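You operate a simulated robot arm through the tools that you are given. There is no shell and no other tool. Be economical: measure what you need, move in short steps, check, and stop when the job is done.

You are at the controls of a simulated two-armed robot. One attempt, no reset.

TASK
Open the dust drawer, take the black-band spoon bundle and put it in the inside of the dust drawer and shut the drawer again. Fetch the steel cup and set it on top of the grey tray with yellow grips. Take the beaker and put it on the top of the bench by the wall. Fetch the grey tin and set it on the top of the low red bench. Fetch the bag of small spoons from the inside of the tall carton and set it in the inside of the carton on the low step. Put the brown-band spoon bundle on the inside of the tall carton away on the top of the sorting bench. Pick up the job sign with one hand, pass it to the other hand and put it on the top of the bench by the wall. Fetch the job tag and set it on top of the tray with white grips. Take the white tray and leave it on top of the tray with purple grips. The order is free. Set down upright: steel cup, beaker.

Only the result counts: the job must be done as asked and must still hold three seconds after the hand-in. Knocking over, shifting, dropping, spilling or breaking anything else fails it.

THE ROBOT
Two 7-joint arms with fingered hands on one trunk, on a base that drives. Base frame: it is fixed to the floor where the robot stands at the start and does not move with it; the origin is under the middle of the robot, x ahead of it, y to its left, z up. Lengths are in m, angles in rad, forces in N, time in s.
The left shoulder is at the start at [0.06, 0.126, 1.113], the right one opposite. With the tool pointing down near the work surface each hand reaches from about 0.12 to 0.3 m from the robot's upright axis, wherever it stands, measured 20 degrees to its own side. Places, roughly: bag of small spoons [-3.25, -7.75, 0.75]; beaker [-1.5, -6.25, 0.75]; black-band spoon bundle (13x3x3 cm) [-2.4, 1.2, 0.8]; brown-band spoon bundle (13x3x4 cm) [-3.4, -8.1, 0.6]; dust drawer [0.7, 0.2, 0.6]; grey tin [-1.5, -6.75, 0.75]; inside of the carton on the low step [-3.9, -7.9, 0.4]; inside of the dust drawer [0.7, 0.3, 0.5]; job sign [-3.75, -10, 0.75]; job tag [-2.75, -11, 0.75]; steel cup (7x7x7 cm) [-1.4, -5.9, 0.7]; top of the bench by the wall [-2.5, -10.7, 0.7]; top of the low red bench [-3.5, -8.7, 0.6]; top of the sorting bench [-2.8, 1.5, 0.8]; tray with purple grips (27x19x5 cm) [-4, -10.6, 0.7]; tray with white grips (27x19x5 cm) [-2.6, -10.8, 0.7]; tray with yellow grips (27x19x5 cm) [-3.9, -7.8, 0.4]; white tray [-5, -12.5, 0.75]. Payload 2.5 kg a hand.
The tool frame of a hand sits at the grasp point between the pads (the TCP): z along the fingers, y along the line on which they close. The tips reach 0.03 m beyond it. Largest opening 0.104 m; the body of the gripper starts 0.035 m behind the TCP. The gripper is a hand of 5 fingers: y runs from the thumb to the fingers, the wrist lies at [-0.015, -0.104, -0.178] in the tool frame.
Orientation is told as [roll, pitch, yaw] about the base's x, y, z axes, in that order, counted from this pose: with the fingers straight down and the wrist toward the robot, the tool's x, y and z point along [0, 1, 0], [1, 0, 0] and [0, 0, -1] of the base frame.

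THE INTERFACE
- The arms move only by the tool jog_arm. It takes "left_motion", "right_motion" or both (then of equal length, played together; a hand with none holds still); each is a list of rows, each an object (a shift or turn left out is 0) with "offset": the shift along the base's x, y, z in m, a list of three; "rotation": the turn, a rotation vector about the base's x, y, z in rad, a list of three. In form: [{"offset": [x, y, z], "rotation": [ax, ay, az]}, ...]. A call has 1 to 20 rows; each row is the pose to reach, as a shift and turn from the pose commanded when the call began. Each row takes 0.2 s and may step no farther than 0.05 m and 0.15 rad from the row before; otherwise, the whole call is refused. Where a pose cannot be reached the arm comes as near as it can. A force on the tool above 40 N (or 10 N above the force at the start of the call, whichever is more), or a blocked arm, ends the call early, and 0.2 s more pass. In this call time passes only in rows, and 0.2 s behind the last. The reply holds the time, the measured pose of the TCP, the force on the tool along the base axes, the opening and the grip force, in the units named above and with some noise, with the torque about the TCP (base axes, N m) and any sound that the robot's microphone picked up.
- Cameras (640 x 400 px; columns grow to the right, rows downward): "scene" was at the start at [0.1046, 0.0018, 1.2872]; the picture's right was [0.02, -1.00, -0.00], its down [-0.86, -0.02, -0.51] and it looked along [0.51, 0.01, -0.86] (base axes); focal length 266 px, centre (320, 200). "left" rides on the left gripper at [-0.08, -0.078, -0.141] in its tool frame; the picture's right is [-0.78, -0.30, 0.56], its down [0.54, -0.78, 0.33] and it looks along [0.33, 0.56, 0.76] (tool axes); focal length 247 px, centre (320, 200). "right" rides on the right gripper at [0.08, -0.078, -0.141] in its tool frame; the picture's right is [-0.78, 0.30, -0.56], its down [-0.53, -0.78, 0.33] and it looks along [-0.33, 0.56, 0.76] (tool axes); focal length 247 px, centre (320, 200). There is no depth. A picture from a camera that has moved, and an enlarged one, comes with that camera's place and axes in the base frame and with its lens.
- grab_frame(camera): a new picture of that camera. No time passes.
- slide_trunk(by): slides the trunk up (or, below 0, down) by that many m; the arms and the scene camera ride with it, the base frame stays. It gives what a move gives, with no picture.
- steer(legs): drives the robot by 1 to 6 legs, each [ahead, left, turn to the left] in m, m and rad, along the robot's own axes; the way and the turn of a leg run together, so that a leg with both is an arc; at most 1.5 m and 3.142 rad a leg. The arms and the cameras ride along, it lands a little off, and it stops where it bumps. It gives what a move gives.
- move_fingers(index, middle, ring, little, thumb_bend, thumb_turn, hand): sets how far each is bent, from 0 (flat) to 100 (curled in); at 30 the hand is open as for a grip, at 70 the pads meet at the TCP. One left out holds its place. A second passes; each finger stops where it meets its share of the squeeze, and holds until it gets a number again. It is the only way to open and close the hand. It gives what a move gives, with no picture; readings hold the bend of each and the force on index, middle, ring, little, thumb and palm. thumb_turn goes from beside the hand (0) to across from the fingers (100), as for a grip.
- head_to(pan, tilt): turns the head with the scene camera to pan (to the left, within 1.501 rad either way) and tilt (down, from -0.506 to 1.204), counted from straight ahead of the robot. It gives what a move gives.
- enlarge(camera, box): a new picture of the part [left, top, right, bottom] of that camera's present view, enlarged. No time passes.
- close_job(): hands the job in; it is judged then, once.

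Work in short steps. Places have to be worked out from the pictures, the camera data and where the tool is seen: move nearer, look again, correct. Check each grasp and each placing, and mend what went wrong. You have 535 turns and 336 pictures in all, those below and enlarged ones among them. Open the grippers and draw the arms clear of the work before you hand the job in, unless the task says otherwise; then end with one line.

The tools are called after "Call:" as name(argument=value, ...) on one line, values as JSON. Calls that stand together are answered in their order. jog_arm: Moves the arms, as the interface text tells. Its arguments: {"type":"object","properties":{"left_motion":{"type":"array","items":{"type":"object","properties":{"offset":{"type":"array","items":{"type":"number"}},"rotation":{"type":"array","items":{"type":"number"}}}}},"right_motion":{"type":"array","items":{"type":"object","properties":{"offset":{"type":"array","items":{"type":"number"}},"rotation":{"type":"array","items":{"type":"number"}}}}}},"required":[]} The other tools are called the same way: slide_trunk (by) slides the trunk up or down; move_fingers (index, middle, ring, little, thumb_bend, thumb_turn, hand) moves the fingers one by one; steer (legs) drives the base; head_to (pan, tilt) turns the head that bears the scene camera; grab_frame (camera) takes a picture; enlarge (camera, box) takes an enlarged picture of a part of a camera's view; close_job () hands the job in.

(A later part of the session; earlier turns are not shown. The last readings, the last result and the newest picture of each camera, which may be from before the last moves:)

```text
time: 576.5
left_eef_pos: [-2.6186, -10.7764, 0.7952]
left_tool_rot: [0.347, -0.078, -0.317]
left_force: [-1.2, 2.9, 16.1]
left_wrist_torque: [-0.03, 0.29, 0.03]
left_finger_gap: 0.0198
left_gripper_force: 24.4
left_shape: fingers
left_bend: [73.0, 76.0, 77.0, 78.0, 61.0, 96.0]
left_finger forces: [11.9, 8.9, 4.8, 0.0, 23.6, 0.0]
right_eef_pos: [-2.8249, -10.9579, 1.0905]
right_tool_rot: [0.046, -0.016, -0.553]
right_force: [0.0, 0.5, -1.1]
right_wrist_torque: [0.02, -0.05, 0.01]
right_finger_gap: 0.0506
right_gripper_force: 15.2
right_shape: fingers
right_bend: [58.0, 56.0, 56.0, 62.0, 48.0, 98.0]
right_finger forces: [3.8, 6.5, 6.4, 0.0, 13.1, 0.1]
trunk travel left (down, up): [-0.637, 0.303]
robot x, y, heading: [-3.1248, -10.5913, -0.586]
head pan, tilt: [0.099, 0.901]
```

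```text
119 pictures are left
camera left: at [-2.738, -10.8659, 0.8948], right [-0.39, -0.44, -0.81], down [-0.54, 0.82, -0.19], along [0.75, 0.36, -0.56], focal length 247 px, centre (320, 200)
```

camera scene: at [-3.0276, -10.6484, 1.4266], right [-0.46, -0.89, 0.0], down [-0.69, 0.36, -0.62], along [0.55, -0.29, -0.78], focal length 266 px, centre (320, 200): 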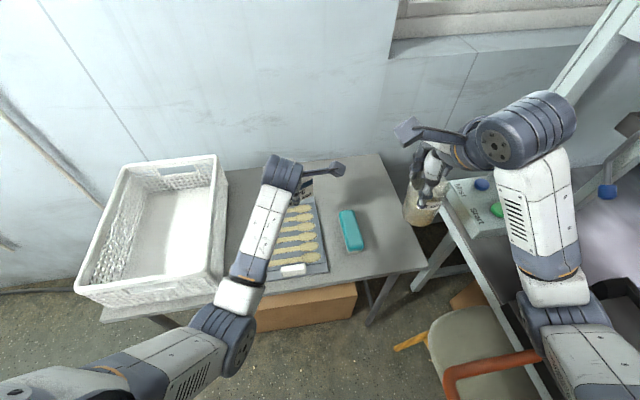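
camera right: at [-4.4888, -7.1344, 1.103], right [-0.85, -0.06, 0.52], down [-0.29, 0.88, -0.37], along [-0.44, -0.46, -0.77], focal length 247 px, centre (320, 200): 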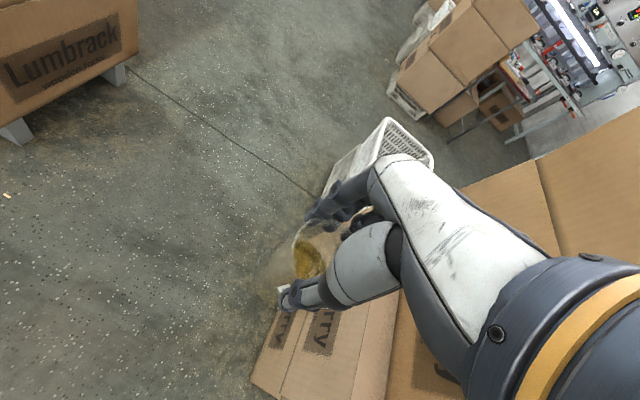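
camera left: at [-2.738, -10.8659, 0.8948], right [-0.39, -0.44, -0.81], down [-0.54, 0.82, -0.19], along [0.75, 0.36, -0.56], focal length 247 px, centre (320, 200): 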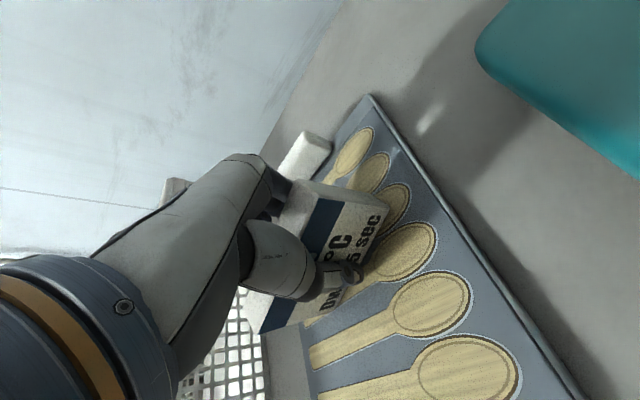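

Tag bottom rests on the tray. Release and lift away.

Call:
jog_arm(left_motion=[{"offset": [0.0, 0.0, 0.003]}])

Call:
move_fingers(hand="left", index=52, middle=52, ring=52, little=52, thumb_bend=46)

Call:
jog_arm(left_motion=[{"offset": [0, 0, 0.03]}, {"offset": [0, 0, 0.07]}, {"offset": [0, 0.0, 0.11]}, {"offset": [-0.02, 0.0, 0.15]}, {"offset": [-0.04, 0.0, 0.19]}])

Call:
grab_frame(camera="left")

Call:
enlarge(camera="scene", box=[230, 140, 430, 290])

```text
time: 576.9
left_eef_pos: [-2.6189, -10.7765, 0.7954]
left_tool_rot: [0.348, -0.073, -0.315]
left_force: [1.1, 0.6, 9.7]
left_wrist_torque: [-0.11, 0.06, -0.02]
left_finger_gap: 0.0195
left_gripper_force: 24.2
left_shape: fingers
left_bend: [73.0, 76.0, 77.0, 78.0, 61.0, 96.0]
left_finger forces: [13.1, 9.2, 3.7, 0.0, 22.6, 0.0]
right_eef_pos: [-2.8255, -10.9581, 1.0897]
right_tool_rot: [0.047, -0.014, -0.551]
right_force: [-0.6, 0.7, -0.5]
right_wrist_torque: [0.0, -0.01, -0.02]
right_finger_gap: 0.0502
right_gripper_force: 14.7
right_shape: fingers
right_bend: [58.0, 56.0, 56.0, 62.0, 48.0, 98.0]
right_finger forces: [3.8, 6.5, 6.4, 0.1, 13.2, 0.0]
trunk travel left (down, up): [-0.637, 0.303]
robot x, y, heading: [-3.1259, -10.5948, -0.581]
head pan, tilt: [0.099, 0.901]
```

```text
time: 577.9
left_eef_pos: [-2.6182, -10.7766, 0.7942]
left_tool_rot: [0.348, -0.07, -0.316]
left_force: [0.0, 0.4, -0.7]
left_wrist_torque: [0.02, 0.01, -0.01]
left_finger_gap: 0.0536
left_gripper_force: 0.1
left_shape: fingers
left_bend: [52.0, 52.0, 52.0, 52.0, 46.0, 100.0]
left_finger forces: [0.0, 0.0, 0.1, 0.0, 0.0, 0.1]
right_eef_pos: [-2.8244, -10.9575, 1.0901]
right_tool_rot: [0.047, -0.013, -0.553]
right_force: [0.2, 0.4, -1.1]
right_wrist_torque: [0.03, -0.03, -0.04]
right_finger_gap: 0.0502
right_gripper_force: 15.5
right_shape: fingers
right_bend: [58.0, 56.0, 56.0, 62.0, 48.0, 98.0]
right_finger forces: [3.8, 6.4, 6.4, 0.0, 13.1, 0.1]
trunk travel left (down, up): [-0.637, 0.303]
robot x, y, heading: [-3.1248, -10.5907, -0.584]
head pan, tilt: [0.099, 0.901]
```

```text
time: 579.1
left_eef_pos: [-2.6037, -10.7182, 0.9635]
left_tool_rot: [0.503, -0.124, -0.259]
left_force: [0.0, -0.6, 0.5]
left_wrist_torque: [-0.02, -0.01, -0.02]
left_finger_gap: 0.0546
left_gripper_force: 0.1
left_shape: fingers
left_bend: [52.0, 52.0, 52.0, 52.0, 46.0, 100.0]
left_finger forces: [0.0, 0.1, 0.0, 0.1, 0.0, 0.0]
right_eef_pos: [-2.8236, -10.9585, 1.0878]
right_tool_rot: [0.047, -0.012, -0.552]
right_force: [-0.2, -0.2, -1.3]
right_wrist_torque: [0.03, -0.02, -0.01]
right_finger_gap: 0.0502
right_gripper_force: 14.8
right_shape: fingers
right_bend: [58.0, 56.0, 56.0, 62.0, 48.0, 98.0]
right_finger forces: [3.7, 6.5, 6.4, 0.0, 13.1, 0.1]
trunk travel left (down, up): [-0.637, 0.303]
robot x, y, heading: [-3.1231, -10.5921, -0.583]
head pan, tilt: [0.099, 0.901]
stopped in row 5 (left hand): the arm was blocked; the commanded pose is now the measured one
```

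```text
118 pictures are left
camera left: at [-2.7241, -10.8283, 1.0407], right [-0.29, -0.35, -0.89], down [-0.58, 0.8, -0.13], along [0.76, 0.48, -0.43], focal length 247 px, centre (320, 200)
```

left: 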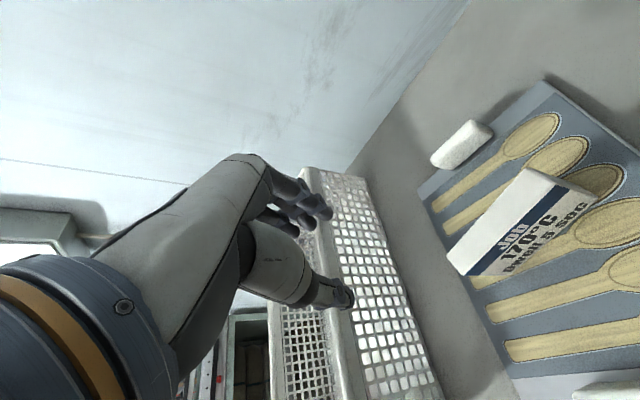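

```text
2.67 times, centred on (330, 215) of scene
camera zoom: at [-3.0276, -10.6484, 1.4266], right [-0.46, -0.89, 0.0], down [-0.69, 0.36, -0.62], along [0.55, -0.29, -0.78], focal length 710 px, centre (293, 160)
```

zoom: 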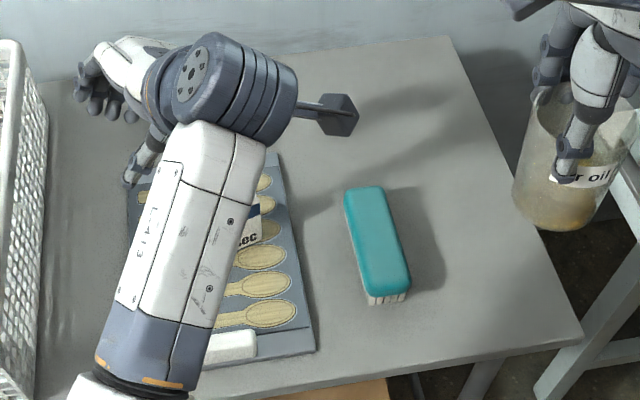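

The tag stands on the tray. Now the beaker: I move the right hand over the free S end and lower.

Call:
jog_arm(right_motion=[{"offset": [0.024, -0.033, 0]}, {"offset": [0.049, -0.067, 0]}, {"offset": [0.049, -0.067, -0.04]}, {"offset": [0.049, -0.067, -0.08]}, {"offset": [0.049, -0.067, -0.12]}, {"offset": [0.049, -0.067, -0.16]}, {"offset": [0.049, -0.067, -0.2]}])

Call:
grab_frame(camera="right")

Call:
grab_frame(camera="scene")

```text
time: 580.7
left_eef_pos: [-2.6042, -10.7185, 0.9636]
left_tool_rot: [0.502, -0.121, -0.262]
left_force: [0.4, -0.9, -0.7]
left_wrist_torque: [-0.02, 0.01, -0.01]
left_finger_gap: 0.0541
left_gripper_force: 0.1
left_shape: fingers
left_bend: [52.0, 52.0, 52.0, 52.0, 46.0, 100.0]
left_finger forces: [0.0, 0.1, 0.0, 0.0, 0.0, 0.0]
right_eef_pos: [-2.7749, -11.0256, 0.8918]
right_tool_rot: [0.047, -0.015, -0.554]
right_force: [0.9, 0.4, -1.2]
right_wrist_torque: [-0.01, -0.03, 0.03]
right_finger_gap: 0.0501
right_gripper_force: 14.5
right_shape: fingers
right_bend: [58.0, 56.0, 56.0, 62.0, 48.0, 98.0]
right_finger forces: [3.8, 6.5, 6.4, 0.1, 13.0, 0.0]
trunk travel left (down, up): [-0.637, 0.303]
robot x, y, heading: [-3.1295, -10.5917, -0.583]
head pan, tilt: [0.099, 0.901]
```

```text
116 pictures are left
camera right: at [-2.8036, -10.9215, 1.0349], right [-0.17, -0.83, 0.52], down [-0.93, -0.04, -0.37], along [0.33, -0.55, -0.77], focal length 247 px, centre (320, 200)
```

right: 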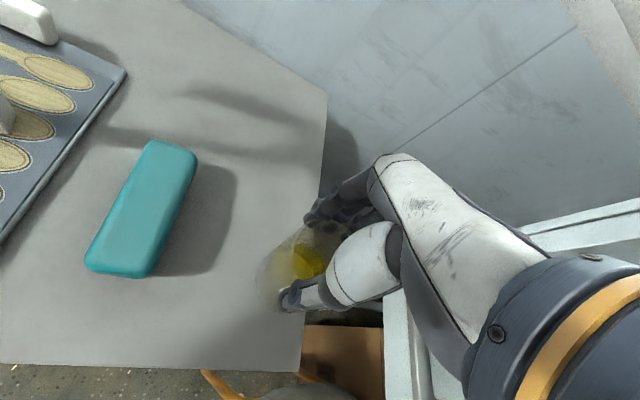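

```text
115 pictures are left
camera scene: at [-3.0276, -10.6485, 1.4267], right [-0.46, -0.89, 0.0], down [-0.69, 0.36, -0.62], along [0.55, -0.29, -0.78], focal length 266 px, centre (320, 200)
```

scene: 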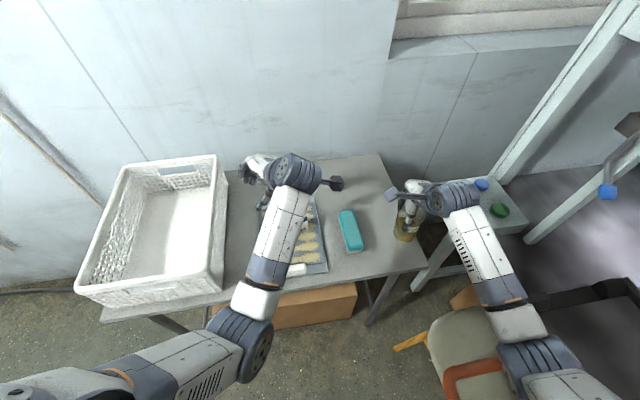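

Position fine (≈6 cm from the edge). Continue down carefully.

Call:
jog_arm(right_motion=[{"offset": [0.003, 0.01, -0.025]}, {"offset": [0.003, 0.01, -0.05]}])

Call:
jog_arm(right_motion=[{"offset": [0, 0, -0.008]}])

Call:
grab_frame(camera="right")

```text
time: 581.3
left_eef_pos: [-2.6051, -10.7178, 0.9647]
left_tool_rot: [0.501, -0.125, -0.26]
left_force: [-0.2, 0.7, -0.1]
left_wrist_torque: [-0.01, -0.02, 0.01]
left_finger_gap: 0.0542
left_gripper_force: 0.0
left_shape: fingers
left_bend: [52.0, 52.0, 52.0, 52.0, 46.0, 100.0]
left_finger forces: [0.1, 0.1, 0.1, 0.1, 0.0, 0.0]
right_eef_pos: [-2.7709, -11.0164, 0.8444]
right_tool_rot: [0.047, -0.015, -0.553]
right_force: [-0.1, 1.1, 2.0]
right_wrist_torque: [0.01, 0.02, -0.02]
right_finger_gap: 0.0499
right_gripper_force: 14.7
right_shape: fingers
right_bend: [58.0, 56.0, 56.0, 62.0, 48.0, 98.0]
right_finger forces: [3.4, 6.7, 6.3, 0.0, 13.6, 0.0]
trunk travel left (down, up): [-0.637, 0.303]
robot x, y, heading: [-3.1258, -10.5878, -0.585]
head pan, tilt: [0.099, 0.901]
```

```text
time: 581.7
left_eef_pos: [-2.6072, -10.7171, 0.9651]
left_tool_rot: [0.5, -0.125, -0.259]
left_force: [0.2, 0.1, 0.0]
left_wrist_torque: [-0.01, -0.03, 0.01]
left_finger_gap: 0.0543
left_gripper_force: 0.0
left_shape: fingers
left_bend: [52.0, 52.0, 52.0, 52.0, 46.0, 100.0]
left_finger forces: [0.1, 0.0, 0.0, 0.1, 0.0, 0.1]
right_eef_pos: [-2.7695, -11.0163, 0.8397]
right_tool_rot: [0.047, -0.027, -0.554]
right_force: [-5.1, 1.4, 24.2]
right_wrist_torque: [-0.14, 0.23, -0.08]
right_finger_gap: 0.0478
right_gripper_force: 17.9
right_shape: fingers
right_bend: [60.0, 56.0, 56.0, 62.0, 49.0, 98.0]
right_finger forces: [2.0, 5.6, 7.3, 0.0, 19.8, 0.1]
trunk travel left (down, up): [-0.637, 0.303]
robot x, y, heading: [-3.1256, -10.5933, -0.579]
head pan, tilt: [0.099, 0.901]
```

```text
114 pictures are left
camera right: at [-2.8011, -10.9115, 0.9826], right [-0.18, -0.83, 0.53], down [-0.92, -0.04, -0.38], along [0.33, -0.56, -0.76], focal length 247 px, centre (320, 200)
```

right: 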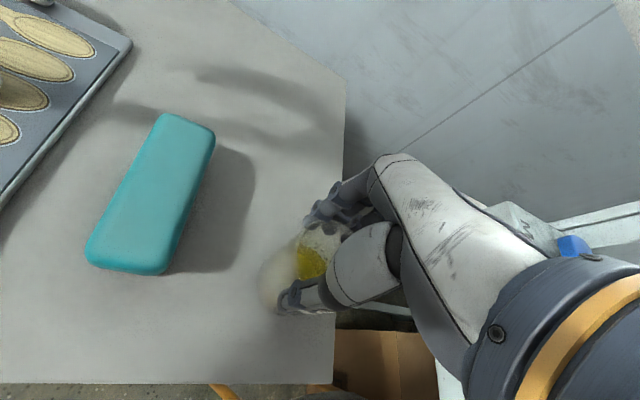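

Contact. Ease 5 mm up and release gently.

Call:
jog_arm(right_motion=[{"offset": [0, 0, 0.004]}])

Call:
move_fingers(hand="right", index=46, middle=44, ring=44, little=50, thumb_bend=40)

Call:
move_fingers(hand="right", index=32, middle=32, ring=32, little=32, thumb_bend=30)

Call:
grab_frame(camera="right")

```text
time: 582.1
left_eef_pos: [-2.6051, -10.7178, 0.9655]
left_tool_rot: [0.501, -0.124, -0.258]
left_force: [-0.1, -0.5, -0.4]
left_wrist_torque: [-0.01, -0.01, -0.03]
left_finger_gap: 0.0544
left_gripper_force: 0.0
left_shape: fingers
left_bend: [52.0, 52.0, 52.0, 52.0, 46.0, 100.0]
left_finger forces: [0.0, 0.0, 0.1, 0.0, 0.0, 0.0]
right_eef_pos: [-2.7715, -11.0154, 0.8391]
right_tool_rot: [0.045, -0.02, -0.552]
right_force: [-1.7, -1.4, 18.5]
right_wrist_torque: [-0.37, -0.08, -0.03]
right_finger_gap: 0.048
right_gripper_force: 17.1
right_shape: fingers
right_bend: [59.0, 56.0, 56.0, 62.0, 49.0, 98.0]
right_finger forces: [2.7, 6.8, 8.3, 0.1, 16.3, 0.0]
trunk travel left (down, up): [-0.637, 0.303]
robot x, y, heading: [-3.1258, -10.5859, -0.584]
head pan, tilt: [0.099, 0.901]
```

```text
time: 583.1
left_eef_pos: [-2.6053, -10.7181, 0.964]
left_tool_rot: [0.501, -0.122, -0.259]
left_force: [-0.2, -0.4, 0.0]
left_wrist_torque: [0.0, 0.02, -0.03]
left_finger_gap: 0.0542
left_gripper_force: 0.1
left_shape: fingers
left_bend: [52.0, 52.0, 52.0, 52.0, 46.0, 100.0]
left_finger forces: [0.0, 0.0, 0.0, 0.0, 0.2, 0.0]
right_eef_pos: [-2.7724, -11.0158, 0.8365]
right_tool_rot: [0.046, -0.013, -0.554]
right_force: [0.0, 0.2, 0.3]
right_wrist_torque: [0.02, -0.01, 0.02]
right_finger_gap: 0.0699
right_gripper_force: 0.2
right_shape: fingers
right_bend: [46.0, 44.0, 44.0, 50.0, 40.0, 99.0]
right_finger forces: [0.1, 0.0, 0.0, 0.0, 0.3, 0.0]
trunk travel left (down, up): [-0.637, 0.303]
robot x, y, heading: [-3.1264, -10.5968, -0.579]
head pan, tilt: [0.099, 0.901]
```

```text
time: 584.1
left_eef_pos: [-2.6045, -10.7179, 0.9642]
left_tool_rot: [0.502, -0.122, -0.26]
left_force: [-0.2, 0.2, -0.5]
left_wrist_torque: [0.02, 0.01, 0.04]
left_finger_gap: 0.0542
left_gripper_force: 0.0
left_shape: fingers
left_bend: [52.0, 52.0, 52.0, 52.0, 46.0, 100.0]
left_finger forces: [0.0, 0.0, 0.0, 0.1, 0.0, 0.1]
right_eef_pos: [-2.7726, -11.0147, 0.8373]
right_tool_rot: [0.047, -0.014, -0.554]
right_force: [-0.3, 0.4, -0.5]
right_wrist_torque: [-0.01, -0.04, -0.02]
right_finger_gap: 0.1001
right_gripper_force: 0.0
right_shape: fingers
right_bend: [32.0, 32.0, 32.0, 32.0, 30.0, 98.0]
right_finger forces: [0.0, 0.0, 0.0, 0.0, 0.0, 0.1]
trunk travel left (down, up): [-0.637, 0.303]
robot x, y, heading: [-3.1229, -10.5908, -0.584]
head pan, tilt: [0.099, 0.901]
```

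```text
113 pictures are left
camera right: at [-2.8011, -10.9119, 0.9809], right [-0.18, -0.83, 0.52], down [-0.93, -0.04, -0.37], along [0.33, -0.55, -0.77], focal length 247 px, centre (320, 200)
```

right: 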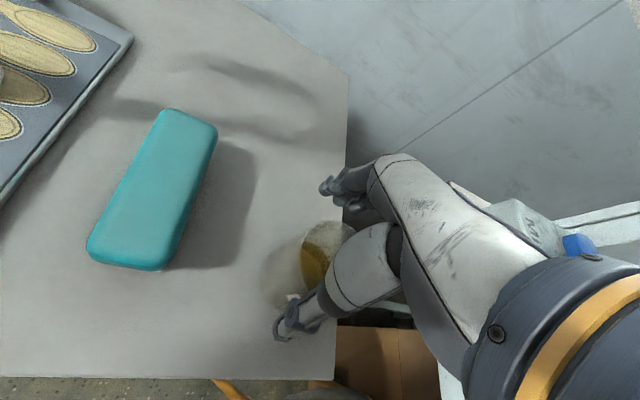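

Beaker stands free. Lift the hand straight up.

Call:
jog_arm(right_motion=[{"offset": [0, 0, 0.03]}, {"offset": [0, 0, 0.07]}, {"offset": [0, 0, 0.11]}, {"offset": [0, 0, 0.15]}, {"offset": [0, 0, 0.19]}, {"offset": [0, 0, 0.23]}])

Call:
grab_frame(camera="right")

Call:
grab_frame(camera="scene")

```text
time: 585.5
left_eef_pos: [-2.6063, -10.7186, 0.9653]
left_tool_rot: [0.502, -0.123, -0.26]
left_force: [-0.3, -0.6, -0.2]
left_wrist_torque: [0.01, 0.01, -0.05]
left_finger_gap: 0.0543
left_gripper_force: 0.0
left_shape: fingers
left_bend: [52.0, 52.0, 52.0, 52.0, 46.0, 100.0]
left_finger forces: [0.1, 0.1, 0.1, 0.0, 0.0, 0.0]
right_eef_pos: [-2.7712, -11.0168, 1.0635]
right_tool_rot: [0.046, -0.011, -0.552]
right_force: [0.1, -0.1, -0.3]
right_wrist_torque: [-0.02, 0.04, 0.01]
right_finger_gap: 0.1002
right_gripper_force: 0.0
right_shape: fingers
right_bend: [32.0, 32.0, 32.0, 32.0, 30.0, 98.0]
right_finger forces: [0.1, 0.0, 0.1, 0.1, 0.1, 0.0]
trunk travel left (down, up): [-0.637, 0.303]
robot x, y, heading: [-3.1294, -10.591, -0.581]
head pan, tilt: [0.099, 0.901]
```

```text
112 pictures are left
camera right: at [-2.7999, -10.9129, 1.2088], right [-0.18, -0.83, 0.52], down [-0.93, -0.04, -0.37], along [0.32, -0.55, -0.77], focal length 247 px, centre (320, 200)
```

right: 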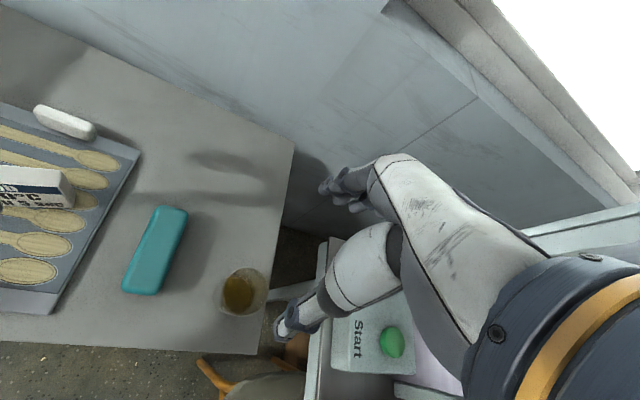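

```text
111 pictures are left
camera scene: at [-3.0278, -10.6482, 1.4266], right [-0.46, -0.89, 0.0], down [-0.69, 0.36, -0.62], along [0.55, -0.29, -0.78], focal length 266 px, centre (320, 200)
```

scene: 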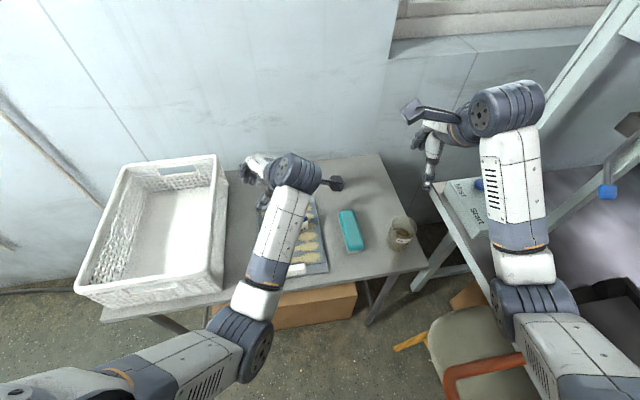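

Both tag and beaker are done. I raise the trunk and back out of the gap to the north, then turn to face the job sign.

Call:
slide_trunk(by=0.12)

Call:
steer(legs=[[-0.38, 0.7, 0], [0, 0, -1.28], [0, -0.4, 0]])

Call:
head_to(pan=0, tilt=0.7)

Call:
grab_frame(camera="scene")

```text
time: 587.0
left_eef_pos: [-2.6041, -10.7186, 1.083]
left_tool_rot: [0.504, -0.123, -0.26]
left_force: [0.0, -0.3, 0.7]
left_wrist_torque: [0.01, 0.02, -0.02]
left_finger_gap: 0.0543
left_gripper_force: 0.1
left_shape: fingers
left_bend: [52.0, 52.0, 52.0, 52.0, 46.0, 100.0]
left_finger forces: [0.0, 0.1, 0.1, 0.1, 0.0, 0.0]
right_eef_pos: [-2.7698, -11.017, 1.1847]
right_tool_rot: [0.045, -0.014, -0.553]
right_force: [0.3, -0.2, 0.1]
right_wrist_torque: [0.0, 0.0, -0.01]
right_finger_gap: 0.1002
right_gripper_force: 0.0
right_shape: fingers
right_bend: [32.0, 32.0, 32.0, 32.0, 30.0, 98.0]
right_finger forces: [0.0, 0.0, 0.1, 0.0, 0.0, 0.1]
trunk travel left (down, up): [-0.757, 0.183]
robot x, y, heading: [-3.1232, -10.5936, -0.583]
head pan, tilt: [0.099, 0.901]
```

```text
time: 596.6
left_eef_pos: [-3.4202, -10.2163, 1.0844]
left_tool_rot: [0.502, -0.126, -1.589]
left_force: [0.0, 0.6, 0.7]
left_wrist_torque: [-0.02, 0.01, 0.0]
left_finger_gap: 0.0541
left_gripper_force: 0.2
left_shape: fingers
left_bend: [52.0, 52.0, 52.0, 52.0, 46.0, 100.0]
left_finger forces: [0.0, 0.0, 0.0, 0.0, 0.0, 0.1]
right_eef_pos: [-3.7501, -10.1251, 1.1847]
right_tool_rot: [0.047, -0.013, -1.885]
right_force: [0.1, 0.2, -0.3]
right_wrist_torque: [0.01, -0.05, -0.01]
right_finger_gap: 0.1004
right_gripper_force: 0.1
right_shape: fingers
right_bend: [32.0, 32.0, 32.0, 32.0, 30.0, 98.0]
right_finger forces: [0.0, 0.0, 0.1, 0.0, 0.0, 0.0]
trunk travel left (down, up): [-0.757, 0.183]
robot x, y, heading: [-3.4189, -9.6785, -1.915]
head pan, tilt: [0.099, 0.901]
```

```text
time: 597.3
left_eef_pos: [-3.419, -10.2165, 1.0837]
left_tool_rot: [0.504, -0.123, -1.591]
left_force: [-0.7, -0.2, 1.2]
left_wrist_torque: [-0.01, -0.02, 0.01]
left_finger_gap: 0.054
left_gripper_force: 0.1
left_shape: fingers
left_bend: [52.0, 52.0, 52.0, 52.0, 46.0, 100.0]
left_finger forces: [0.0, 0.0, 0.0, 0.0, 0.1, 0.1]
right_eef_pos: [-3.7472, -10.1245, 1.1848]
right_tool_rot: [0.048, -0.014, -1.886]
right_force: [0.0, -0.1, 0.5]
right_wrist_torque: [-0.01, 0.01, 0.01]
right_finger_gap: 0.1007
right_gripper_force: 0.1
right_shape: fingers
right_bend: [32.0, 32.0, 32.0, 32.0, 30.0, 98.0]
right_finger forces: [0.0, 0.1, 0.0, 0.1, 0.0, 0.0]
trunk travel left (down, up): [-0.757, 0.183]
robot x, y, heading: [-3.4201, -9.6797, -1.91]
head pan, tilt: [0.0, 0.7]
```

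```text
110 pictures are left
camera scene: at [-3.464, -9.7965, 1.5628], right [-0.94, 0.34, 0.0], down [0.22, 0.61, -0.76], along [-0.26, -0.72, -0.64], focal length 266 px, centre (320, 200)
```

scene: 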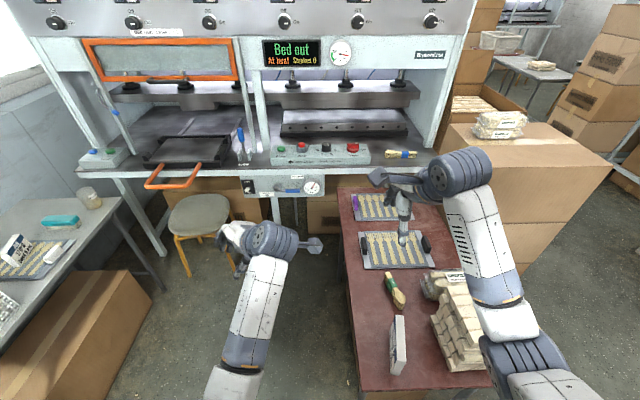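

I zoom on the sign and table.

Call:
enlarge(camera="scene", box=[330, 180, 500, 400])

Call:
grab_frame(camera="right")

```text
1.82 times, centred on (415, 290) of scene
camera zoom: at [-3.464, -9.7965, 1.5628], right [-0.94, 0.34, 0.0], down [0.22, 0.61, -0.76], along [-0.26, -0.72, -0.64], focal length 484 px, centre (147, 36)
```

zoom: 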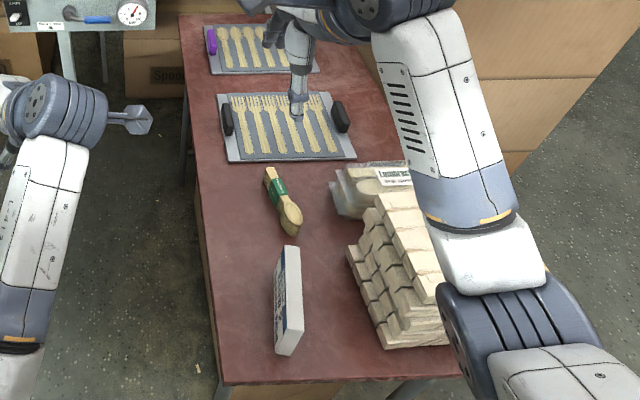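

```text
108 pictures are left
camera right: at [-3.654, -10.0718, 1.3284], right [-0.85, -0.03, 0.52], down [-0.25, 0.89, -0.37], along [-0.46, -0.45, -0.77], focal length 247 px, centre (320, 200)
```

right: 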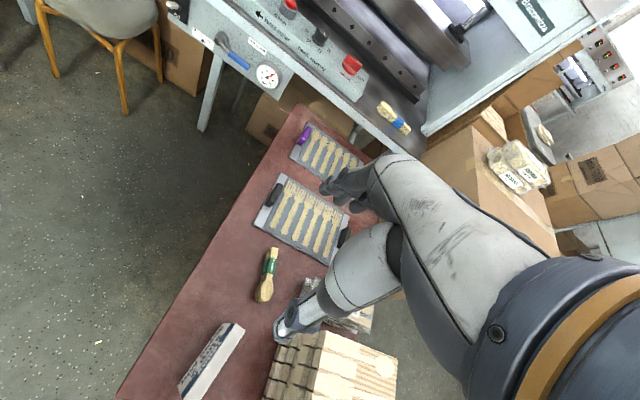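

The sign stands at ≈(-3.77,-10.01), top 0.79, its length running almost straight away from me. I'll take it with the left hand (wrist to the open east side), so I level and turn that hand first.

Call:
jog_arm(left_motion=[{"rotation": [0.031, 0.125, 0]}, {"rotation": [0.062, 0.25, 0]}, {"rotation": [0.093, 0.375, 0]}, {"rotation": [0.125, 0.5, 0]}])

Call:
jog_arm(left_motion=[{"rotation": [0, 0, -0.145]}, {"rotation": [0, 0, -0.29]}, {"rotation": [0, 0, -0.435]}, {"rotation": [0, 0, -0.58]}, {"rotation": [0, 0, -0.725]}, {"rotation": [0, 0, -0.87]}, {"rotation": [0, 0, -1.015]}, {"rotation": [0, 0, -1.16]}, {"rotation": [0, 0, -1.305]}, {"rotation": [0, 0, -1.45]}, {"rotation": [0, 0, -1.595]}, {"rotation": [0, 0, -1.74]}, {"rotation": [0, 0, -1.885]}, {"rotation": [0, 0, -2.03]}, {"rotation": [0, 0, -2.1]}])

Call:
steer(legs=[[-0.03, -0.33, 0]])

Call:
grab_frame(camera="scene")

Call:
grab_frame(camera="left")

```text
time: 598.3
left_eef_pos: [-3.3982, -10.2207, 1.0839]
left_tool_rot: [0.045, -0.016, -1.544]
left_force: [0.0, 0.4, 0.4]
left_wrist_torque: [0.0, -0.01, -0.01]
left_finger_gap: 0.0543
left_gripper_force: 0.1
left_shape: fingers
left_bend: [52.0, 52.0, 52.0, 52.0, 46.0, 100.0]
left_finger forces: [0.0, 0.1, 0.0, 0.0, 0.0, 0.1]
right_eef_pos: [-3.7485, -10.1248, 1.1857]
right_tool_rot: [0.046, -0.014, -1.884]
right_force: [1.0, 0.3, -0.2]
right_wrist_torque: [0.01, -0.02, 0.01]
right_finger_gap: 0.1002
right_gripper_force: 0.0
right_shape: fingers
right_bend: [32.0, 32.0, 32.0, 32.0, 30.0, 98.0]
right_finger forces: [0.0, 0.0, 0.0, 0.0, 0.0, 0.0]
trunk travel left (down, up): [-0.757, 0.183]
robot x, y, heading: [-3.4225, -9.678, -1.914]
head pan, tilt: [0.0, 0.7]
```

```text
time: 601.5
left_eef_pos: [-3.4185, -10.2143, 1.0842]
left_tool_rot: [0.0, 0.001, 2.618]
left_force: [0.0, -0.8, -0.2]
left_wrist_torque: [-0.01, -0.02, -0.01]
left_finger_gap: 0.0542
left_gripper_force: 0.1
left_shape: fingers
left_bend: [52.0, 52.0, 52.0, 52.0, 46.0, 100.0]
left_finger forces: [0.0, 0.1, 0.0, 0.0, 0.1, 0.0]
right_eef_pos: [-3.7491, -10.1243, 1.1838]
right_tool_rot: [0.048, -0.014, -1.884]
right_force: [-0.6, 0.9, 0.8]
right_wrist_torque: [-0.01, -0.02, -0.03]
right_finger_gap: 0.1003
right_gripper_force: 0.1
right_shape: fingers
right_bend: [32.0, 32.0, 32.0, 32.0, 30.0, 98.0]
right_finger forces: [0.0, 0.0, 0.0, 0.1, 0.0, 0.0]
trunk travel left (down, up): [-0.757, 0.183]
robot x, y, heading: [-3.4198, -9.6816, -1.915]
head pan, tilt: [0.0, 0.7]
```

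```text
time: 603.7
left_eef_pos: [-3.7165, -10.0752, 1.0847]
left_tool_rot: [0.0, 0.002, 2.627]
left_force: [0.0, 0.1, 0.0]
left_wrist_torque: [-0.01, -0.03, -0.03]
left_finger_gap: 0.0541
left_gripper_force: 0.1
left_shape: fingers
left_bend: [52.0, 52.0, 52.0, 52.0, 46.0, 100.0]
left_finger forces: [0.0, 0.1, 0.0, 0.1, 0.1, 0.1]
right_eef_pos: [-4.0485, -9.9867, 1.1847]
right_tool_rot: [0.046, -0.015, -1.881]
right_force: [0.3, 0.0, 0.1]
right_wrist_torque: [-0.01, 0.02, -0.01]
right_finger_gap: 0.1002
right_gripper_force: 0.0
right_shape: fingers
right_bend: [32.0, 32.0, 32.0, 32.0, 30.0, 98.0]
right_finger forces: [0.0, 0.1, 0.0, 0.0, 0.1, 0.0]
trunk travel left (down, up): [-0.757, 0.183]
robot x, y, heading: [-3.7219, -9.5428, -1.91]
head pan, tilt: [0.0, 0.7]
```

```text
107 pictures are left
camera scene: at [-3.7648, -9.6573, 1.5628], right [-0.94, 0.33, 0.0], down [0.22, 0.61, -0.76], along [-0.25, -0.72, -0.64], focal length 266 px, centre (320, 200)
```

scene: 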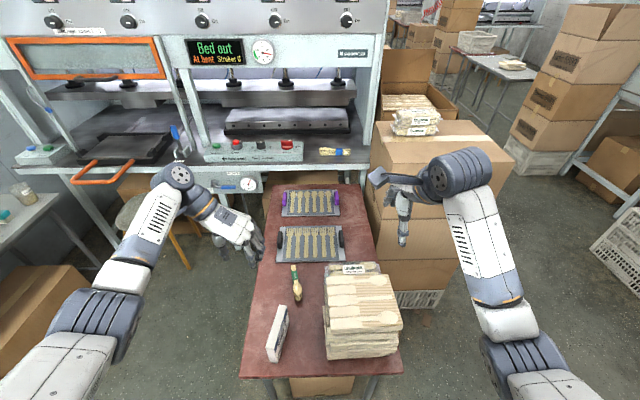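

```text
106 pictures are left
camera left: at [-3.6104, -10.0431, 1.2265], right [0.64, 0.53, -0.56], down [0.41, -0.85, -0.33], along [-0.65, -0.02, -0.76], focal length 247 px, centre (320, 200)
```

left: 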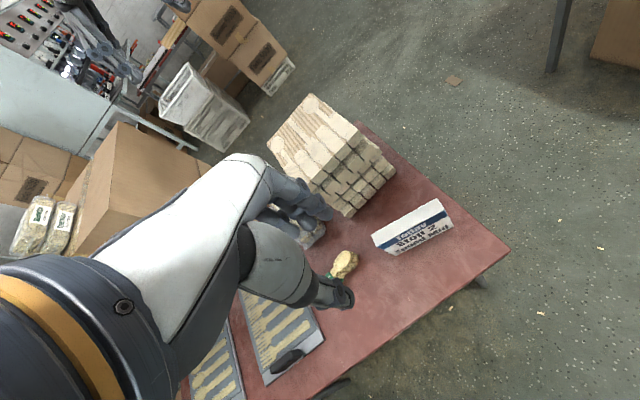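

Sign confirmed at (-3.775,-10.005), axis ≈1.035 rad. I lower the trunk, open the left hand and move above its near end.

Call:
slide_trunk(by=-0.12)

Call:
move_fingers(hand="left", index=40, middle=40, ring=40, little=40, thumb_bend=38)

Call:
jog_arm(left_motion=[{"offset": [-0.012, 0.035, 0]}, {"offset": [-0.025, 0.07, 0]}, {"offset": [-0.038, 0.104, 0]}, {"offset": [-0.038, 0.104, -0.04]}, {"offset": [-0.038, 0.104, -0.07]}])

Call:
grab_frame(camera="left")

Call:
enlarge(camera="scene", box=[200, 240, 400, 400])

```text
time: 605.2
left_eef_pos: [-3.7167, -10.0753, 0.9641]
left_tool_rot: [0.001, 0.001, 2.625]
left_force: [-0.4, 0.1, -0.6]
left_wrist_torque: [0.02, -0.02, 0.02]
left_finger_gap: 0.0539
left_gripper_force: 0.1
left_shape: fingers
left_bend: [52.0, 52.0, 52.0, 52.0, 46.0, 100.0]
left_finger forces: [0.0, 0.1, 0.0, 0.1, 0.0, 0.0]
right_eef_pos: [-4.0476, -9.9856, 1.0646]
right_tool_rot: [0.047, -0.013, -1.881]
right_force: [-0.1, 0.3, 0.5]
right_wrist_torque: [0.0, -0.01, 0.02]
right_finger_gap: 0.1005
right_gripper_force: 0.2
right_shape: fingers
right_bend: [32.0, 32.0, 32.0, 32.0, 30.0, 98.0]
right_finger forces: [0.0, 0.0, 0.0, 0.0, 0.0, 0.1]
trunk travel left (down, up): [-0.637, 0.303]
robot x, y, heading: [-3.7241, -9.5413, -1.909]
head pan, tilt: [0.0, 0.7]
```

```text
time: 606.2
left_eef_pos: [-3.7179, -10.0746, 0.964]
left_tool_rot: [0.0, 0.002, 2.625]
left_force: [-0.2, -0.5, 0.1]
left_wrist_torque: [-0.01, -0.02, 0.03]
left_finger_gap: 0.0798
left_gripper_force: 0.1
left_shape: fingers
left_bend: [40.0, 40.0, 40.0, 40.0, 38.0, 100.0]
left_finger forces: [0.0, 0.0, 0.0, 0.1, 0.0, 0.0]
right_eef_pos: [-4.0468, -9.9866, 1.0651]
right_tool_rot: [0.047, -0.013, -1.881]
right_force: [0.6, 0.1, -0.1]
right_wrist_torque: [0.04, -0.01, -0.03]
right_finger_gap: 0.1005
right_gripper_force: 0.1
right_shape: fingers
right_bend: [32.0, 32.0, 32.0, 32.0, 30.0, 98.0]
right_finger forces: [0.0, 0.0, 0.1, 0.0, 0.0, 0.0]
trunk travel left (down, up): [-0.637, 0.303]
robot x, y, heading: [-3.7215, -9.539, -1.913]
head pan, tilt: [0.0, 0.7]
```

```text
time: 607.4
left_eef_pos: [-3.7542, -9.9714, 0.8926]
left_tool_rot: [-0.001, 0.001, 2.627]
left_force: [0.6, 1.1, 0.4]
left_wrist_torque: [-0.01, 0.02, -0.04]
left_finger_gap: 0.08
left_gripper_force: 0.1
left_shape: fingers
left_bend: [40.0, 40.0, 40.0, 40.0, 38.0, 100.0]
left_finger forces: [0.1, 0.0, 0.1, 0.0, 0.0, 0.0]
right_eef_pos: [-4.0476, -9.9865, 1.0656]
right_tool_rot: [0.047, -0.012, -1.881]
right_force: [0.1, -0.5, 0.6]
right_wrist_torque: [0.02, 0.0, -0.01]
right_finger_gap: 0.1004
right_gripper_force: 0.1
right_shape: fingers
right_bend: [32.0, 32.0, 32.0, 32.0, 30.0, 98.0]
right_finger forces: [0.1, 0.1, 0.1, 0.1, 0.1, 0.0]
trunk travel left (down, up): [-0.637, 0.303]
robot x, y, heading: [-3.72, -9.5396, -1.916]
head pan, tilt: [0.0, 0.7]
```

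```text
105 pictures are left
camera left: at [-3.6476, -9.9388, 1.0348], right [0.64, 0.53, -0.56], down [0.41, -0.85, -0.33], along [-0.65, -0.02, -0.76], focal length 247 px, centre (320, 200)
```

left: 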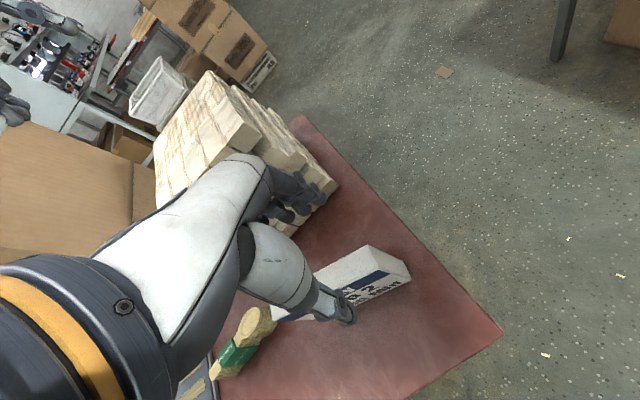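

```text
2.50 times, centred on (300, 320) of scene
camera zoom: at [-3.7642, -9.6576, 1.4428], right [-0.94, 0.33, 0.0], down [0.21, 0.61, -0.76], along [-0.26, -0.72, -0.64], focal length 666 px, centre (370, -100)
```

zoom: 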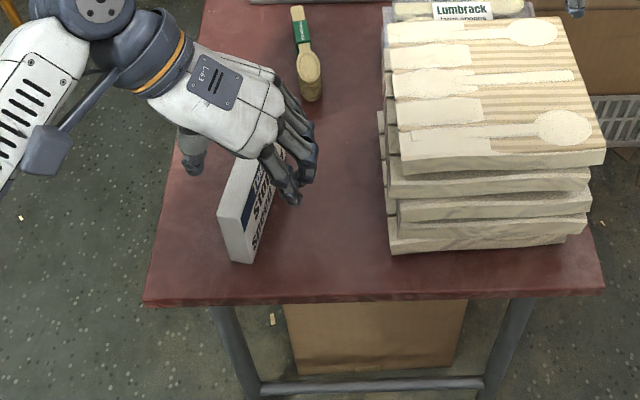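

Numbers agree: the hand is on the sign's line near its north end. Shift 1.5 cm along it and descend.

Call:
jog_arm(left_motion=[{"offset": [-0.008, -0.012, -0.03]}, {"offset": [-0.008, -0.012, -0.06]}, {"offset": [-0.008, -0.012, -0.09]}])

Call:
grab_frame(camera="left")

Call:
enlarge(camera="scene", box=[200, 240, 400, 400])

```text
time: 608.2
left_eef_pos: [-3.7624, -9.9841, 0.8053]
left_tool_rot: [0.0, 0.003, 2.626]
left_force: [-0.4, 0.5, 0.0]
left_wrist_torque: [0.01, -0.02, 0.01]
left_finger_gap: 0.0799
left_gripper_force: 0.0
left_shape: fingers
left_bend: [40.0, 40.0, 40.0, 40.0, 38.0, 100.0]
left_finger forces: [0.0, 0.1, 0.0, 0.1, 0.0, 0.0]
right_eef_pos: [-4.0476, -9.9864, 1.0642]
right_tool_rot: [0.048, -0.015, -1.881]
right_force: [0.4, 0.3, 0.1]
right_wrist_torque: [0.0, -0.03, -0.06]
right_finger_gap: 0.1005
right_gripper_force: 0.1
right_shape: fingers
right_bend: [32.0, 32.0, 32.0, 32.0, 30.0, 98.0]
right_finger forces: [0.0, 0.0, 0.0, 0.0, 0.0, 0.1]
trunk travel left (down, up): [-0.637, 0.303]
robot x, y, heading: [-3.7178, -9.5389, -1.914]
head pan, tilt: [0.0, 0.7]
```

```text
103 pictures are left
camera left: at [-3.6562, -9.9512, 0.9475], right [0.64, 0.53, -0.56], down [0.41, -0.85, -0.33], along [-0.65, -0.02, -0.76], focal length 247 px, centre (320, 200)
```

left: 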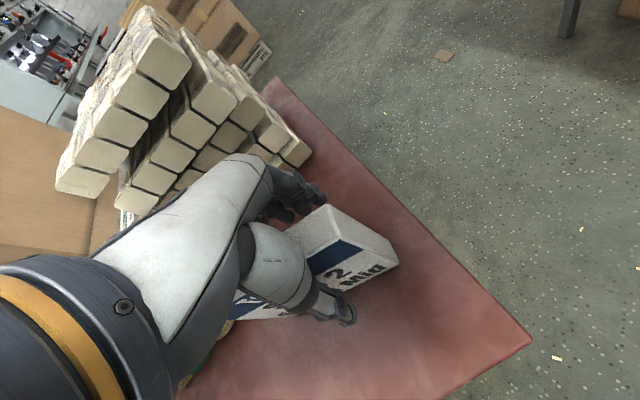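

```text
2.50 times, centred on (300, 320) of scene
camera zoom: at [-3.7644, -9.6577, 1.4428], right [-0.94, 0.33, 0.0], down [0.21, 0.61, -0.76], along [-0.26, -0.72, -0.64], focal length 666 px, centre (370, -100)
```

zoom: 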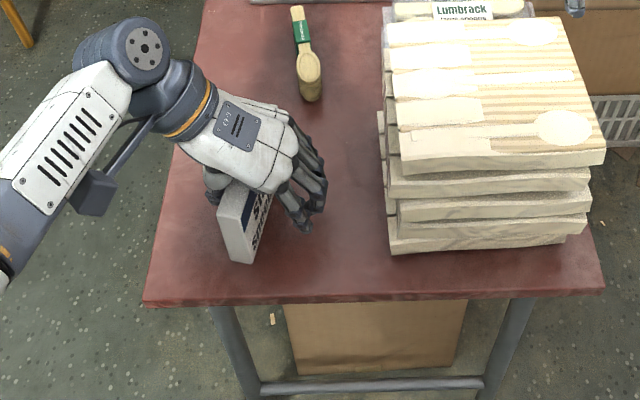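

Straddling well. Lower 3 cm and close.

Call:
jog_arm(left_motion=[{"offset": [0, 0, -0.02]}, {"offset": [0, 0, -0.032]}])

Call:
move_fingers(hand="left", index=74, middle=74, ring=74, little=74, thumb_bend=72)

Call:
grab_frame(camera="left")

```text
time: 608.8
left_eef_pos: [-3.7659, -9.9836, 0.7777]
left_tool_rot: [0.012, -0.005, 2.626]
left_force: [0.1, 5.7, 29.7]
left_wrist_torque: [-1.11, 0.63, -0.23]
left_finger_gap: 0.0798
left_gripper_force: 13.8
left_shape: fingers
left_bend: [40.0, 40.0, 40.0, 40.0, 38.0, 100.0]
left_finger forces: [0.0, 0.0, 0.0, 0.0, 0.9, 26.0]
right_eef_pos: [-4.0476, -9.9847, 1.0673]
right_tool_rot: [0.046, -0.017, -1.882]
right_force: [-0.3, -0.3, 0.1]
right_wrist_torque: [0.02, 0.0, 0.02]
right_finger_gap: 0.1002
right_gripper_force: 0.0
right_shape: fingers
right_bend: [32.0, 32.0, 32.0, 32.0, 30.0, 98.0]
right_finger forces: [0.1, 0.0, 0.1, 0.0, 0.0, 0.0]
trunk travel left (down, up): [-0.637, 0.303]
robot x, y, heading: [-3.7189, -9.5398, -1.913]
head pan, tilt: [0.0, 0.7]
```

```text
time: 609.8
left_eef_pos: [-3.7645, -9.9847, 0.777]
left_tool_rot: [0.013, -0.001, 2.625]
left_force: [0.4, 1.4, 36.9]
left_wrist_torque: [-1.46, 0.76, -0.44]
left_finger_gap: 0.0209
left_gripper_force: 38.9
left_shape: fingers
left_bend: [73.0, 73.0, 72.0, 73.0, 57.0, 100.0]
left_finger forces: [3.8, 3.3, 3.8, 4.0, 20.3, 43.4]
right_eef_pos: [-4.0477, -9.9847, 1.0663]
right_tool_rot: [0.046, -0.017, -1.881]
right_force: [-0.3, 0.0, 0.7]
right_wrist_torque: [0.02, 0.01, -0.05]
right_finger_gap: 0.1004
right_gripper_force: 0.1
right_shape: fingers
right_bend: [32.0, 32.0, 32.0, 32.0, 30.0, 98.0]
right_finger forces: [0.1, 0.1, 0.0, 0.0, 0.0, 0.0]
trunk travel left (down, up): [-0.637, 0.303]
robot x, y, heading: [-3.7199, -9.5387, -1.913]
head pan, tilt: [0.0, 0.7]
```

```text
101 pictures are left
camera left: at [-3.6564, -9.9501, 0.9186], right [0.64, 0.52, -0.57], down [0.41, -0.85, -0.33], along [-0.65, -0.02, -0.76], focal length 247 px, centre (320, 200)
```

left: 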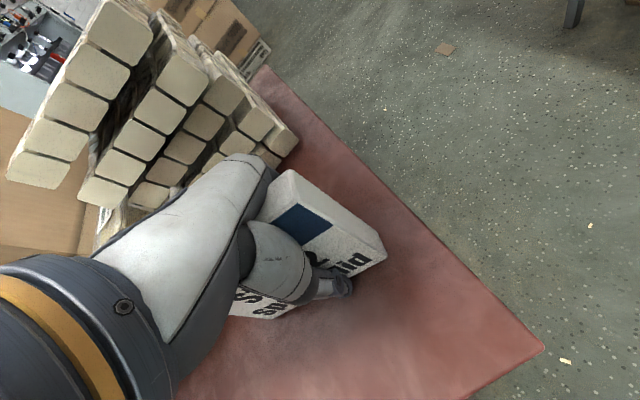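

Palm rests on the sign's top and all fingers hold it. Lift.

Call:
jog_arm(left_motion=[{"offset": [0, 0, 0.03]}, {"offset": [0, 0, 0.07]}, {"offset": [0, 0, 0.11]}, {"offset": [0, 0, 0.15]}, {"offset": [0, 0, 0.19]}, {"offset": [0, 0, 0.23]}])

Call:
grab_frame(camera="left")

Call:
grab_frame(camera="scene")

```text
time: 611.2
left_eef_pos: [-3.7634, -9.9847, 1.0]
left_tool_rot: [-0.003, 0.001, 2.627]
left_force: [-0.9, 0.2, -0.7]
left_wrist_torque: [0.03, 0.01, 0.01]
left_finger_gap: 0.0206
left_gripper_force: 19.9
left_shape: fingers
left_bend: [73.0, 73.0, 73.0, 74.0, 58.0, 100.0]
left_finger forces: [5.8, 3.3, 2.6, 1.1, 16.4, 10.5]
right_eef_pos: [-4.0484, -9.9872, 1.0647]
right_tool_rot: [0.048, -0.015, -1.881]
right_force: [-0.5, 0.5, 0.3]
right_wrist_torque: [-0.05, -0.02, -0.04]
right_finger_gap: 0.1004
right_gripper_force: 0.1
right_shape: fingers
right_bend: [32.0, 32.0, 32.0, 32.0, 30.0, 98.0]
right_finger forces: [0.0, 0.0, 0.0, 0.0, 0.0, 0.1]
trunk travel left (down, up): [-0.637, 0.303]
robot x, y, heading: [-3.7202, -9.5378, -1.913]
head pan, tilt: [0.0, 0.7]
```

```text
100 pictures are left
camera left: at [-3.6569, -9.9524, 1.1435], right [0.64, 0.53, -0.55], down [0.41, -0.85, -0.33], along [-0.65, -0.02, -0.76], focal length 247 px, centre (320, 200)
```

left: 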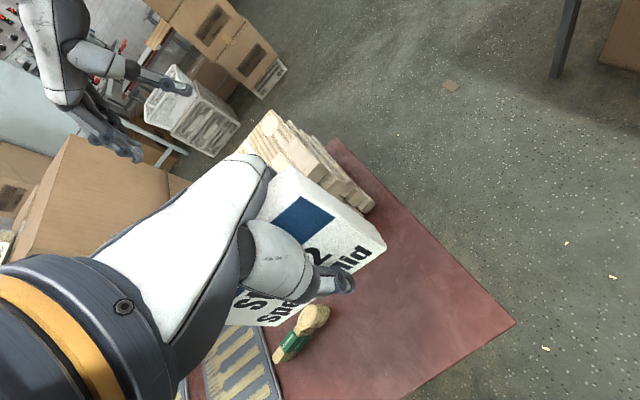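

```text
99 pictures are left
camera scene: at [-3.7643, -9.6576, 1.4428], right [-0.94, 0.33, 0.0], down [0.21, 0.61, -0.76], along [-0.26, -0.72, -0.64], focal length 266 px, centre (320, 200)
```

scene: 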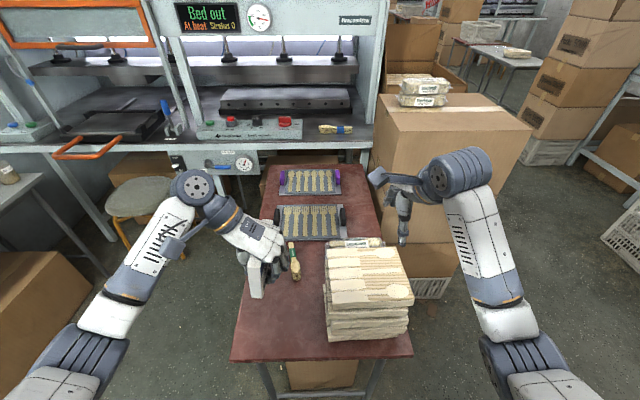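

Sign lifted. I bring it to the middle in front of me and turn the right hand to face it from the other side.

Call:
jog_arm(left_motion=[{"offset": [-0.023, 0.024, 0.01]}, {"offset": [-0.046, 0.048, 0.02]}, {"offset": [-0.07, 0.073, 0.03]}, {"offset": [-0.093, 0.097, 0.04]}])

Call:
jog_arm(right_motion=[{"rotation": [0, 0, 0.14], "offset": [0, 0, 0.02]}, {"rotation": [0, 0, 0.28], "offset": [0, 0, 0.05]}, {"rotation": [0, 0, 0.42], "offset": [0, 0, 0.08]}, {"rotation": [0, 0, 0.56], "offset": [0, 0, 0.1]}, {"rotation": [0, 0, 0.7], "offset": [0, 0, 0.12]}, {"rotation": [0, 0, 0.84], "offset": [0, 0, 0.12]}, {"rotation": [0, 0, 0.98], "offset": [0, 0, 0.12]}, {"rotation": [0, 0, 1.12], "offset": [0, 0, 0.12]}, {"rotation": [0, 0, 1.26], "offset": [0, 0, 0.12]}, {"rotation": [0, 0, 1.366], "offset": [0, 0, 0.12]}])

Call:
grab_frame(camera="scene")

Call:
grab_frame(camera="right")

```text
time: 612.2
left_eef_pos: [-3.8557, -9.8897, 1.0447]
left_tool_rot: [0.0, 0.002, 2.628]
left_force: [-0.4, 0.0, -0.8]
left_wrist_torque: [0.02, 0.0, 0.01]
left_finger_gap: 0.0206
left_gripper_force: 19.8
left_shape: fingers
left_bend: [73.0, 73.0, 73.0, 74.0, 58.0, 100.0]
left_finger forces: [5.9, 3.4, 2.6, 1.2, 16.5, 10.2]
right_eef_pos: [-4.0476, -9.9858, 1.0648]
right_tool_rot: [0.048, -0.014, -1.882]
right_force: [-0.7, 0.0, -0.1]
right_wrist_torque: [0.01, 0.0, 0.0]
right_finger_gap: 0.1005
right_gripper_force: 0.1
right_shape: fingers
right_bend: [32.0, 32.0, 32.0, 32.0, 30.0, 98.0]
right_finger forces: [0.0, 0.0, 0.1, 0.1, 0.1, 0.1]
trunk travel left (down, up): [-0.637, 0.303]
robot x, y, heading: [-3.7198, -9.5398, -1.912]
head pan, tilt: [0.0, 0.7]
```

```text
time: 614.4
left_eef_pos: [-3.856, -9.889, 1.0449]
left_tool_rot: [0.0, 0.002, 2.626]
left_force: [-0.4, -0.3, -0.7]
left_wrist_torque: [0.01, -0.01, 0.03]
left_finger_gap: 0.0203
left_gripper_force: 19.7
left_shape: fingers
left_bend: [73.0, 73.0, 73.0, 74.0, 58.0, 100.0]
left_finger forces: [5.9, 3.5, 2.5, 1.2, 16.4, 10.2]
right_eef_pos: [-4.0482, -9.9868, 1.1839]
right_tool_rot: [0.047, -0.014, -0.513]
right_force: [-0.1, 0.2, 0.4]
right_wrist_torque: [0.02, 0.04, -0.01]
right_finger_gap: 0.1005
right_gripper_force: 0.0
right_shape: fingers
right_bend: [32.0, 32.0, 32.0, 32.0, 30.0, 98.0]
right_finger forces: [0.0, 0.0, 0.0, 0.0, 0.0, 0.0]
trunk travel left (down, up): [-0.637, 0.303]
robot x, y, heading: [-3.7207, -9.5419, -1.91]
head pan, tilt: [0.0, 0.7]
```

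```text
98 pictures are left
camera scene: at [-3.7642, -9.6577, 1.4428], right [-0.94, 0.33, 0.0], down [0.21, 0.61, -0.76], along [-0.26, -0.72, -0.64], focal length 266 px, centre (320, 200)
```

scene: 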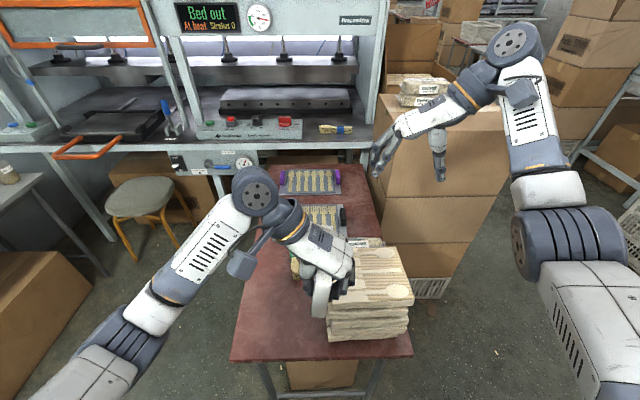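

```text
97 pictures are left
camera right: at [-4.0807, -9.8846, 1.328], right [-0.14, -0.84, 0.52], down [-0.93, -0.07, -0.37], along [0.35, -0.54, -0.77], focal length 247 px, centre (320, 200)
```

right: 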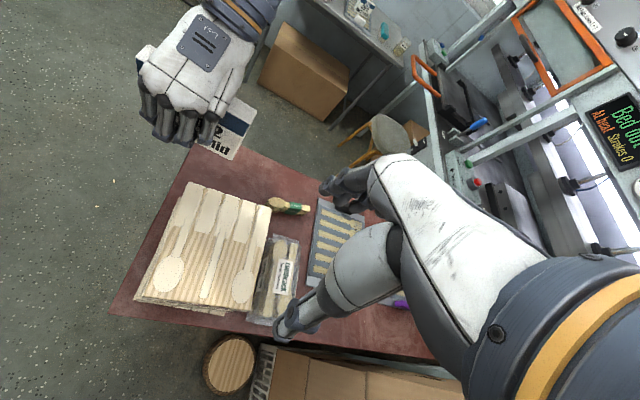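

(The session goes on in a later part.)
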